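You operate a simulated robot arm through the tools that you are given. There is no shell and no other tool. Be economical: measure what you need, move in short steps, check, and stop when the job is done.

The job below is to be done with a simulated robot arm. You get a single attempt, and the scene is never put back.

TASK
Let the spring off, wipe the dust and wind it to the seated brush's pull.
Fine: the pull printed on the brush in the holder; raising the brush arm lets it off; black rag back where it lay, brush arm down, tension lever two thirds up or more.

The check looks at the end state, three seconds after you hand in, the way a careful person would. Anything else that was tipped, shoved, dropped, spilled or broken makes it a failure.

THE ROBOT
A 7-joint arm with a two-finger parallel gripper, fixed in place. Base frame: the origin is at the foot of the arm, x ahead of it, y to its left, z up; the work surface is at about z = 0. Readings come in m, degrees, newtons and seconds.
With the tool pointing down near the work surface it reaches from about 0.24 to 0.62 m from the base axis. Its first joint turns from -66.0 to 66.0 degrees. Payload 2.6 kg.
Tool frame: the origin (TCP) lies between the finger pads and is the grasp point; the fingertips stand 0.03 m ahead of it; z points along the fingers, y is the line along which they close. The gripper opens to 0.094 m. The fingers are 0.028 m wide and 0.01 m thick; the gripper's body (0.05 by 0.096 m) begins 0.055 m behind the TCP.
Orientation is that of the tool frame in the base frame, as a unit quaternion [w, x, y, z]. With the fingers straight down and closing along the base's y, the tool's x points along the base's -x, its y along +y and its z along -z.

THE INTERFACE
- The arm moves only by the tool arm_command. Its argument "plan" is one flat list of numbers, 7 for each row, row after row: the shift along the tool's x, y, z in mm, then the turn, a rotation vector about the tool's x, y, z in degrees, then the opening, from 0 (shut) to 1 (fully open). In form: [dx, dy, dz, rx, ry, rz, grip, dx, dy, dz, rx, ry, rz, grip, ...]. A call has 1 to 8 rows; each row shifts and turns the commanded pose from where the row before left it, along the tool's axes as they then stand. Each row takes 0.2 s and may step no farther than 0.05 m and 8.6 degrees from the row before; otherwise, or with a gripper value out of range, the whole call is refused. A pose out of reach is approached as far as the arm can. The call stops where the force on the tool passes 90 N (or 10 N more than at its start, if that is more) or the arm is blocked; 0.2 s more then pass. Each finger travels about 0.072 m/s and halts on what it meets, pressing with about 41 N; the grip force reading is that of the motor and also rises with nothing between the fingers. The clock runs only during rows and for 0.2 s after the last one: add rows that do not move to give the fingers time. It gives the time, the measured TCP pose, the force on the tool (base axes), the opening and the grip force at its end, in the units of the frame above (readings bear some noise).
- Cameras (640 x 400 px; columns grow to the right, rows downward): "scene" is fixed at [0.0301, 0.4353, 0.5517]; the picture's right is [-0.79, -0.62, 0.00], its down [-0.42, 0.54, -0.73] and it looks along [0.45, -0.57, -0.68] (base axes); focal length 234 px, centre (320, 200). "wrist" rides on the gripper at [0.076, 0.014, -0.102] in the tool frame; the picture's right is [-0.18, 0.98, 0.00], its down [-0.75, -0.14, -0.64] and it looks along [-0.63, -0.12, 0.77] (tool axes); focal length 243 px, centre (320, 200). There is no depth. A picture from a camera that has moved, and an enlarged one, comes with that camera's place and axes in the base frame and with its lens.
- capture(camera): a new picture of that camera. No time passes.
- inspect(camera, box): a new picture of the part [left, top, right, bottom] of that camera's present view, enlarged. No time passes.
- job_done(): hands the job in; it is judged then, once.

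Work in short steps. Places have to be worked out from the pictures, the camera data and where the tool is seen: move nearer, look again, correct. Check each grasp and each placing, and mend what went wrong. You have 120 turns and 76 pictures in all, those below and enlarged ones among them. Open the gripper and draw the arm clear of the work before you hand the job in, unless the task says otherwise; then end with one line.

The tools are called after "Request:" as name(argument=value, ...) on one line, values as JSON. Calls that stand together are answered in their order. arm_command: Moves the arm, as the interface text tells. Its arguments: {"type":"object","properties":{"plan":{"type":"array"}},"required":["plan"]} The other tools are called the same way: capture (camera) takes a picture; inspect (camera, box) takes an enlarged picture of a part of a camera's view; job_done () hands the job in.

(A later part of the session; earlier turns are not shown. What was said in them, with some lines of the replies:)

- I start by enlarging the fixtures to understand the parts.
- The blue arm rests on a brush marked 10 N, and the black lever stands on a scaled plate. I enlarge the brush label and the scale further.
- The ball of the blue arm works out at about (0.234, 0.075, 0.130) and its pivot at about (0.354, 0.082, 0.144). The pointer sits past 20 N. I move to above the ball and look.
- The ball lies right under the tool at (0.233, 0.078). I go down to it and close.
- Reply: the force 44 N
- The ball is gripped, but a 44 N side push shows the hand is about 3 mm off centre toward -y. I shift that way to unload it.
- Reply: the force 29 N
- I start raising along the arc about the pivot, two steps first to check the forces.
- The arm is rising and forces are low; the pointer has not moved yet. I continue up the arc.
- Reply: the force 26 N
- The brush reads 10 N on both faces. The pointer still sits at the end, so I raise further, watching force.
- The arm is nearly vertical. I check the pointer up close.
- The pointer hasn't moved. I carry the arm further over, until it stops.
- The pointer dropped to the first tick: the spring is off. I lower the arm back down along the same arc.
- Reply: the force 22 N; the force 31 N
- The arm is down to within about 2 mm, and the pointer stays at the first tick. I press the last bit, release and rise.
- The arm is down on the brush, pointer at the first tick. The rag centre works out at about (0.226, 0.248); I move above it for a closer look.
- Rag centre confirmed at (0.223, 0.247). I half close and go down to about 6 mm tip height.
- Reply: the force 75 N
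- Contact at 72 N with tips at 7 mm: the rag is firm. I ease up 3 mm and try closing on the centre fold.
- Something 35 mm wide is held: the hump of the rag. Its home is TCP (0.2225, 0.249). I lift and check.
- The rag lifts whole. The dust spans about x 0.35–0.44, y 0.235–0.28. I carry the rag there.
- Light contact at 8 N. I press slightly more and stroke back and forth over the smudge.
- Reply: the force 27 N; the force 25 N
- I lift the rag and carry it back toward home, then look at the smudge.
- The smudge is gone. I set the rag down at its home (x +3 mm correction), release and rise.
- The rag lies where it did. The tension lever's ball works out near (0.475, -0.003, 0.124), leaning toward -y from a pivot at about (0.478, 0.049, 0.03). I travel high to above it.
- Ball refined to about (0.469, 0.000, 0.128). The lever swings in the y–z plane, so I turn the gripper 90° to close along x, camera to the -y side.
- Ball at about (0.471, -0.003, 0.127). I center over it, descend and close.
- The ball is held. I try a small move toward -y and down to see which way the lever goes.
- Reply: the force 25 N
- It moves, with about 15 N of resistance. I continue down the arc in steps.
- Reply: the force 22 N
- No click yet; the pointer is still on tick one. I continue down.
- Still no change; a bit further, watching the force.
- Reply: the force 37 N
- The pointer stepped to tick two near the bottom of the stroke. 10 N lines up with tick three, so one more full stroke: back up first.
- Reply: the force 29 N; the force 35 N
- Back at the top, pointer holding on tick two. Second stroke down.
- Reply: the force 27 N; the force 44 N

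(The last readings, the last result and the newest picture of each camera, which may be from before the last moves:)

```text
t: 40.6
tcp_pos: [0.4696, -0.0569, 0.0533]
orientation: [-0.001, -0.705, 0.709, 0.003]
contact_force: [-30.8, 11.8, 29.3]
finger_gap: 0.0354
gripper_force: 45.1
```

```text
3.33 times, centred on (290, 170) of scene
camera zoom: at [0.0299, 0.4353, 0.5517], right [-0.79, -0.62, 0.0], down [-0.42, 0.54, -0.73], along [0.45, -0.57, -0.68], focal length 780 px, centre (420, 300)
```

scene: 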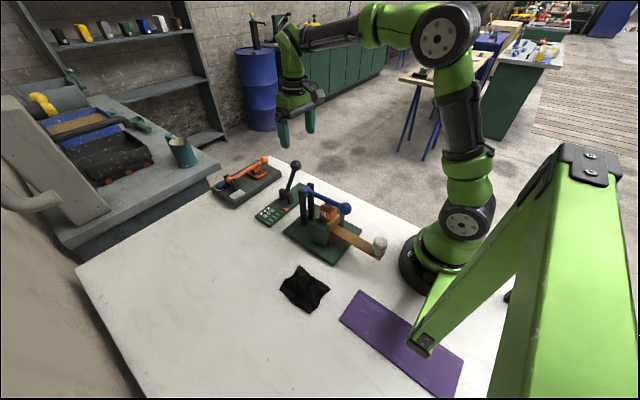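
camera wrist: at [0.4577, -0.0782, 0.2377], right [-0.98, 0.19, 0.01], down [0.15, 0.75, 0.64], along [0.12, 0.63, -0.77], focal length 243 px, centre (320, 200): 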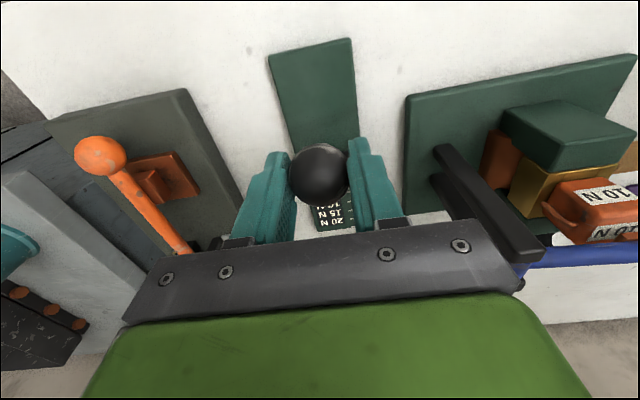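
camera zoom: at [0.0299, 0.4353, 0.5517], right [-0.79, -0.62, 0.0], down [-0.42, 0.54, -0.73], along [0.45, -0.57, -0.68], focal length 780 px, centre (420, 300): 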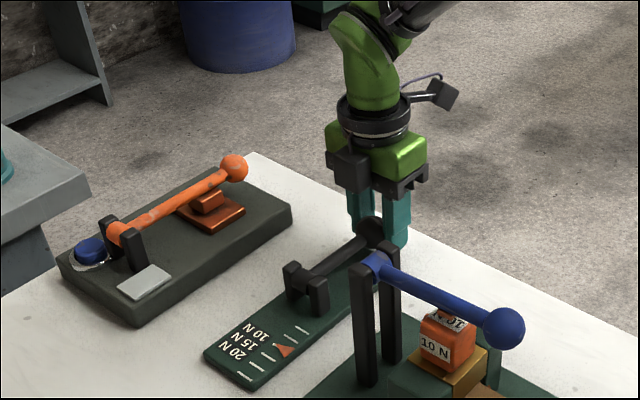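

Pointer is now on tick three. I raise the lever back up.

Request:
arm_command(plan=[-0.5, 0, -8, 0, 0, 0, 0.25, -1.5, 0, -8, 0, 0, 0, 0.25, -3, 0, -9.4, 0, 0, 0, 0.25, -3.8, 0, -9.1, 0, 0, 0, 0.25, -4.5, 0, -8.8, 0, 0, 0, 0.25, -5.3, 0, -8.3, 0, 0, 0, 0.25, -6, 0, -7.8, 0, 0, 0, 0.25, -6.5, 0, -7.5, 0, 0, 0, 0.25])

Request:
arm_command(plan=[-7.5, 0, -6.5, 0, 0, 0, 0.25, -8, 0, -6.2, 0, 0, 0, 0.25, -8.5, 0, -5.2, 0, 0, 0, 0.25, -5, 0, -2.7, 0, 0, 0, 0.25, 0, 0, 0, 0, 0, 0, 0.25])

Request:
inspect(camera="scene", box=[230, 110, 350, 230])

Request:
inspect(camera="scene", box=[250, 190, 310, 230])

```text
t: 42.4
tcp_pos: [0.4704, -0.0235, 0.1177]
orientation: [0.0, 0.708, -0.706, -0.003]
contact_force: [-19.4, -3.0, -2.3]
finger_gap: 0.0358
gripper_force: 21.2
```

```text
t: 43.6
tcp_pos: [0.4699, 0.0008, 0.138]
orientation: [-0.002, -0.707, 0.708, 0.002]
contact_force: [-18.0, -8.1, -3.2]
finger_gap: 0.035
gripper_force: 44.7
```

```text
3.33 times, centred on (290, 170) of scene
camera zoom: at [0.0301, 0.4353, 0.5517], right [-0.79, -0.62, 0.0], down [-0.42, 0.54, -0.73], along [0.45, -0.57, -0.68], focal length 780 px, centre (420, 300)
```

zoom: 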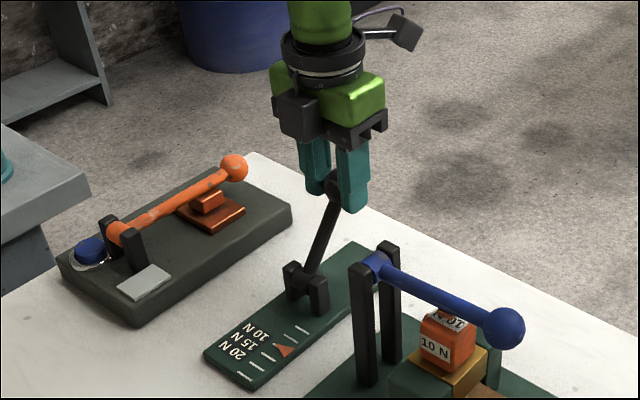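

```text
10.00 times, centred on (280, 210) of scene
camera zoom: at [0.0301, 0.4353, 0.5517], right [-0.79, -0.62, 0.0], down [-0.42, 0.54, -0.73], along [0.45, -0.57, -0.68], focal length 2340 px, centre (720, 100)
```

zoom: 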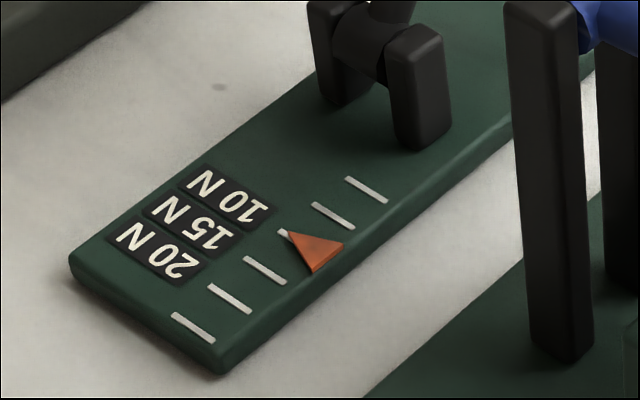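

Pointer is exactly on the 10 N tick. I test whether the lever can go higher, to be safe on its height.

Request:
arm_command(plan=[-6, 0, -2.5, 0, 0, 0, 0.25, -6, 0, -2, 0, 0, 0, 0.25, 0, 0, 0, 0, 0, 0, 0.25])

```text
t: 44.4
tcp_pos: [0.4703, 0.0067, 0.1412]
orientation: [-0.005, -0.705, 0.71, -0.002]
contact_force: [-20.1, -30.5, -9.2]
finger_gap: 0.035
gripper_force: 45.3
```

Force rises to 30 N: the lever is at its upper stop. I relax, release and draw straight up.

Request:
arm_command(plan=[6, 0, 2, 0, 0, 0, 0.25, 0, 0, 0, 0, 0, 0, 0.6, 0, 0, 0, 0, 0, 0, 1, 0, 0, 0, 0, 0, 0, 1, 0, 0, -40, 0, 0, 0, 1, 0, 0, -40, 0, 0, 0, 1, 0, 0, -40, 0, 0, 0, 1, 0, 0, -30, 0, 0, 0, 1])

Request:
capture(camera="scene")

Request:
inspect(camera="scene", box=[200, 140, 400, 320])

Request:
inspect(camera="scene", box=[300, 185, 380, 255])

```text
t: 46.2
tcp_pos: [0.4705, 0.0077, 0.2924]
orientation: [0.0, -0.707, 0.707, -0.001]
contact_force: [0.1, -1.0, 0.3]
finger_gap: 0.0941
gripper_force: 0.1
```

```text
33 pictures are left
```

scene: 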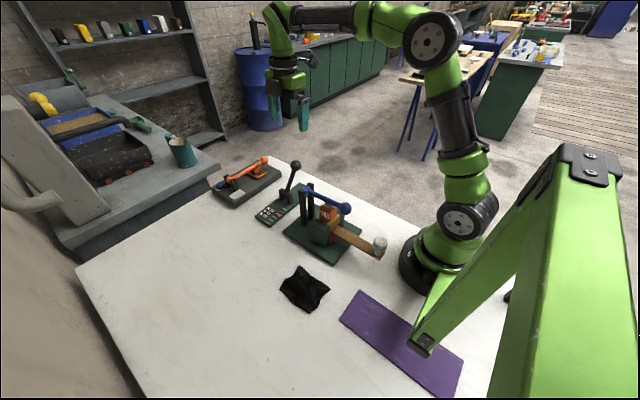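

```text
2.22 times, centred on (300, 230) of scene
camera zoom: at [0.0301, 0.4353, 0.5517], right [-0.79, -0.62, 0.0], down [-0.42, 0.54, -0.73], along [0.45, -0.57, -0.68], focal length 520 px, centre (364, 133)
```

zoom: 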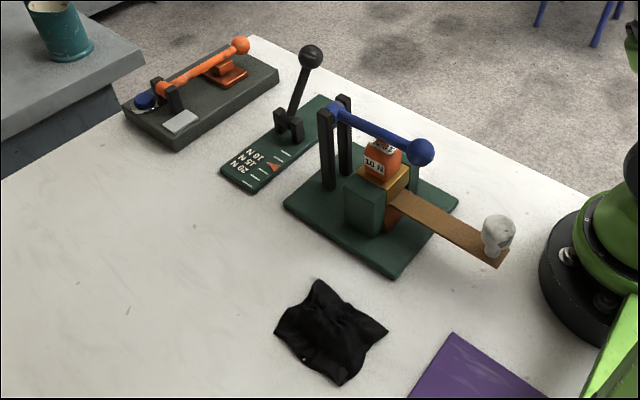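

```text
5.71 times, centred on (340, 220) of scene
camera zoom: at [0.0301, 0.4353, 0.5517], right [-0.79, -0.62, 0.0], down [-0.42, 0.54, -0.73], along [0.45, -0.57, -0.68], focal length 1337 px, centre (206, 86)
```

zoom: 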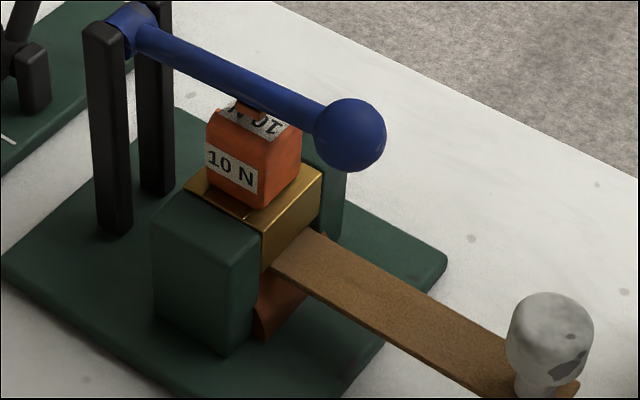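

All good except the brush arm's ball now sits some 5 mm higher than at the start, so the arm isn't quite fully down. I go over it with closed fingers to press it home.

Request:
arm_command(plan=[-14.2, 47, 0, 0, 0, 0, 0, -14.2, 47, 0, 0, 0, 0, 0, -14.2, 47, 0, 0, 0, 0, 0, -14.2, 47, 0, 0, 0, 0, 0, -14.2, 47, 0, 0, 0, 0, 0, 0, 0, 45, 0, 0, 0, 0, 0, 0, 45, 0, 0, 0, 0])

Request:
inspect(camera="scene", box=[290, 150, 400, 250])

Request:
capture(camera="wrist")

```text
t: 47.8
tcp_pos: [0.2342, 0.0789, 0.2022]
orientation: [0.0, -0.707, 0.707, -0.001]
contact_force: [-0.5, -0.9, 0.3]
finger_gap: 0.0
gripper_force: 33.2
```

```text
4.00 times, centred on (345, 200) of scene
camera zoom: at [0.03, 0.4353, 0.5517], right [-0.79, -0.62, 0.0], down [-0.42, 0.54, -0.73], along [0.45, -0.57, -0.68], focal length 936 px, centre (220, 200)
```

zoom: 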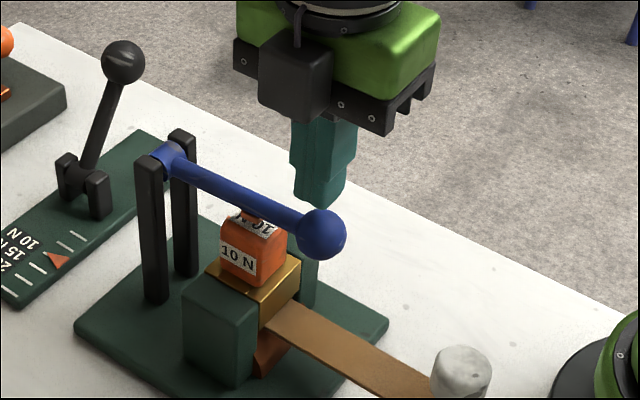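

```text
29 pictures are left
camera wrist: at [0.2225, 0.0023, 0.304], right [-0.98, 0.18, 0.0], down [0.14, 0.75, 0.64], along [0.12, 0.63, -0.77], focal length 243 px, centre (320, 200)
```

wrist: 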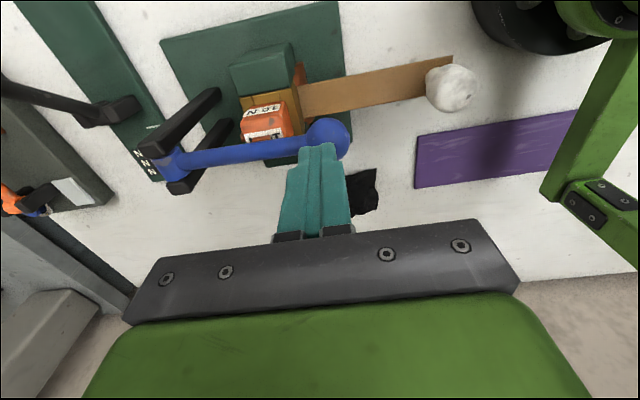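

The brush's far face may show a different label; I enlarge it.

Request:
inspect(camera="wrist", box=[230, 90, 300, 150])

Request:
inspect(camera="scene", box=[330, 195, 370, 225])

```text
6.67 times, centred on (265, 120) of wrist
camera zoom: at [0.2225, 0.0023, 0.304], right [-0.98, 0.18, 0.0], down [0.14, 0.75, 0.64], along [0.12, 0.63, -0.77], focal length 1618 px, centre (687, 733)
```

zoom: 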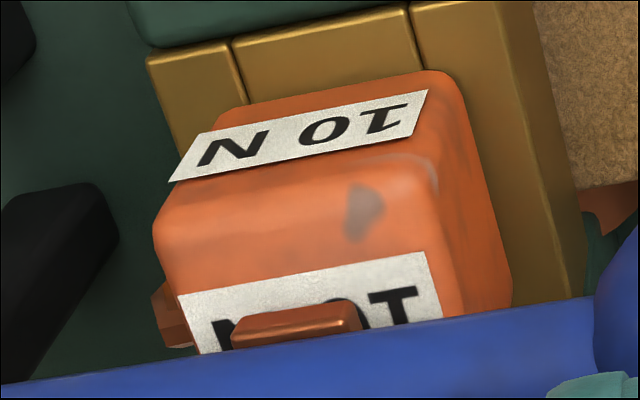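

```text
13.33 times, centred on (350, 210) of scene
camera zoom: at [0.03, 0.4353, 0.5517], right [-0.79, -0.62, 0.0], down [-0.42, 0.54, -0.73], along [0.45, -0.57, -0.68], focal length 3120 px, centre (-80, 67)
```

zoom: 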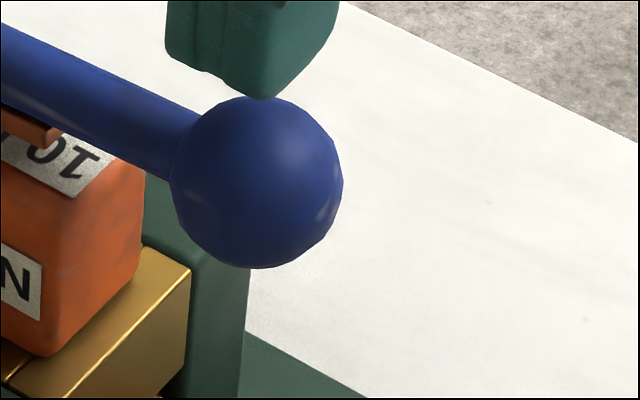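

It reads 10 N on every face. The ball is at (0.232, 0.083); I press it down gently.

Request:
arm_command(plan=[-4, 2, 0, 0, 0, 0, 0, 0, 0, 18, 0, 0, 0, 0, 0, 0, 5, 0, 0, 0, 0, 0, 0, 3, 0, 0, 0, 0])

Request:
inspect(camera="scene", box=[300, 185, 380, 255])

```text
t: 48.8
tcp_pos: [0.2352, 0.0838, 0.1825]
orientation: [0.004, -0.704, 0.71, -0.002]
contact_force: [-14.3, -6.6, 35.8]
finger_gap: 0.0
gripper_force: 33.0
stopped in row 4: the force on the tool passed its limit (the readings are from after the stop); the commanded pose is now the measured one
```

```text
5.71 times, centred on (340, 220) of scene
camera zoom: at [0.03, 0.4353, 0.5517], right [-0.79, -0.62, 0.0], down [-0.42, 0.54, -0.73], along [0.45, -0.57, -0.68], focal length 1337 px, centre (206, 86)
```

zoom: 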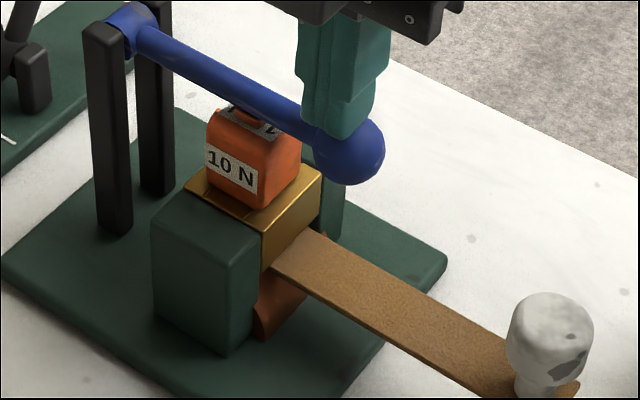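

The ball is back at its starting height against the stop. I rise clear and check everything.

Request:
arm_command(plan=[0, 0, -30, 0, 0, 0, 0, 0, 0, -45, 0, 0, 0, 0, 0, 0, -45, 0, 0, 0, 0.5, 0, 0, 0, 0, 0, 0, 1, 0, 0, 0, 0, 0, 0, 1, 0, 0, 0, 0, 0, 0, 1])

Request:
inspect(camera="scene", box=[300, 185, 380, 255])

Request:
inspect(camera="scene", box=[250, 150, 320, 230])

Request:
capture(camera="scene")

```text
t: 50.2
tcp_pos: [0.234, 0.0842, 0.3013]
orientation: [0.003, -0.705, 0.709, -0.002]
contact_force: [-0.2, 0.2, -0.2]
finger_gap: 0.0941
gripper_force: 0.1
```

```text
5.71 times, centred on (340, 220) of scene
camera zoom: at [0.0301, 0.4353, 0.5517], right [-0.79, -0.62, 0.0], down [-0.42, 0.54, -0.73], along [0.45, -0.57, -0.68], focal length 1337 px, centre (206, 86)
```

zoom: 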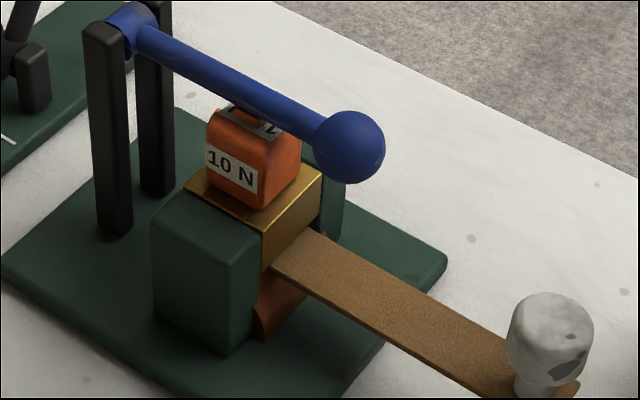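

```text
5.00 times, centred on (285, 190) of scene
camera zoom: at [0.0301, 0.4353, 0.5517], right [-0.79, -0.62, 0.0], down [-0.42, 0.54, -0.73], along [0.45, -0.57, -0.68], focal length 1170 px, centre (495, 250)
```

zoom: 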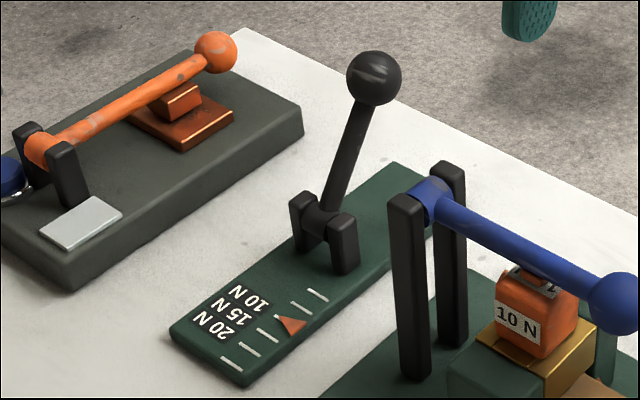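

```text
23 pictures are left
```

scene: 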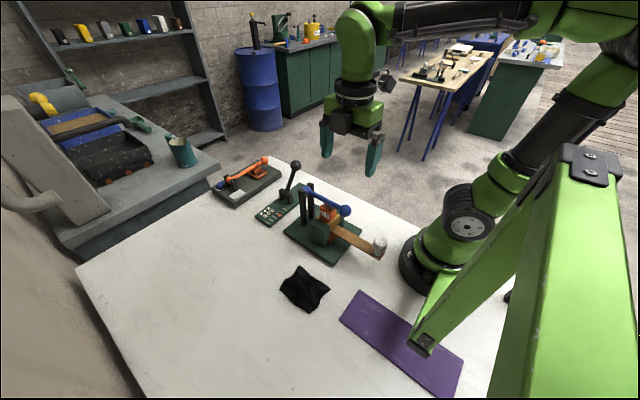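

The brush arm is down, the pointer is on 10 N, the lever stands at its top position, the dust is gone and the rag is home. The arm is clear and the gripper open, so I hand in.

Request:
job_done()

```text
The job is handed in.
```

The job is handed in: the spring was let off and rewound to 10 N to match the seated brush, the dust is wiped, the black rag is back where it lay, and the brush arm is down with the tension lever at its upper stop.
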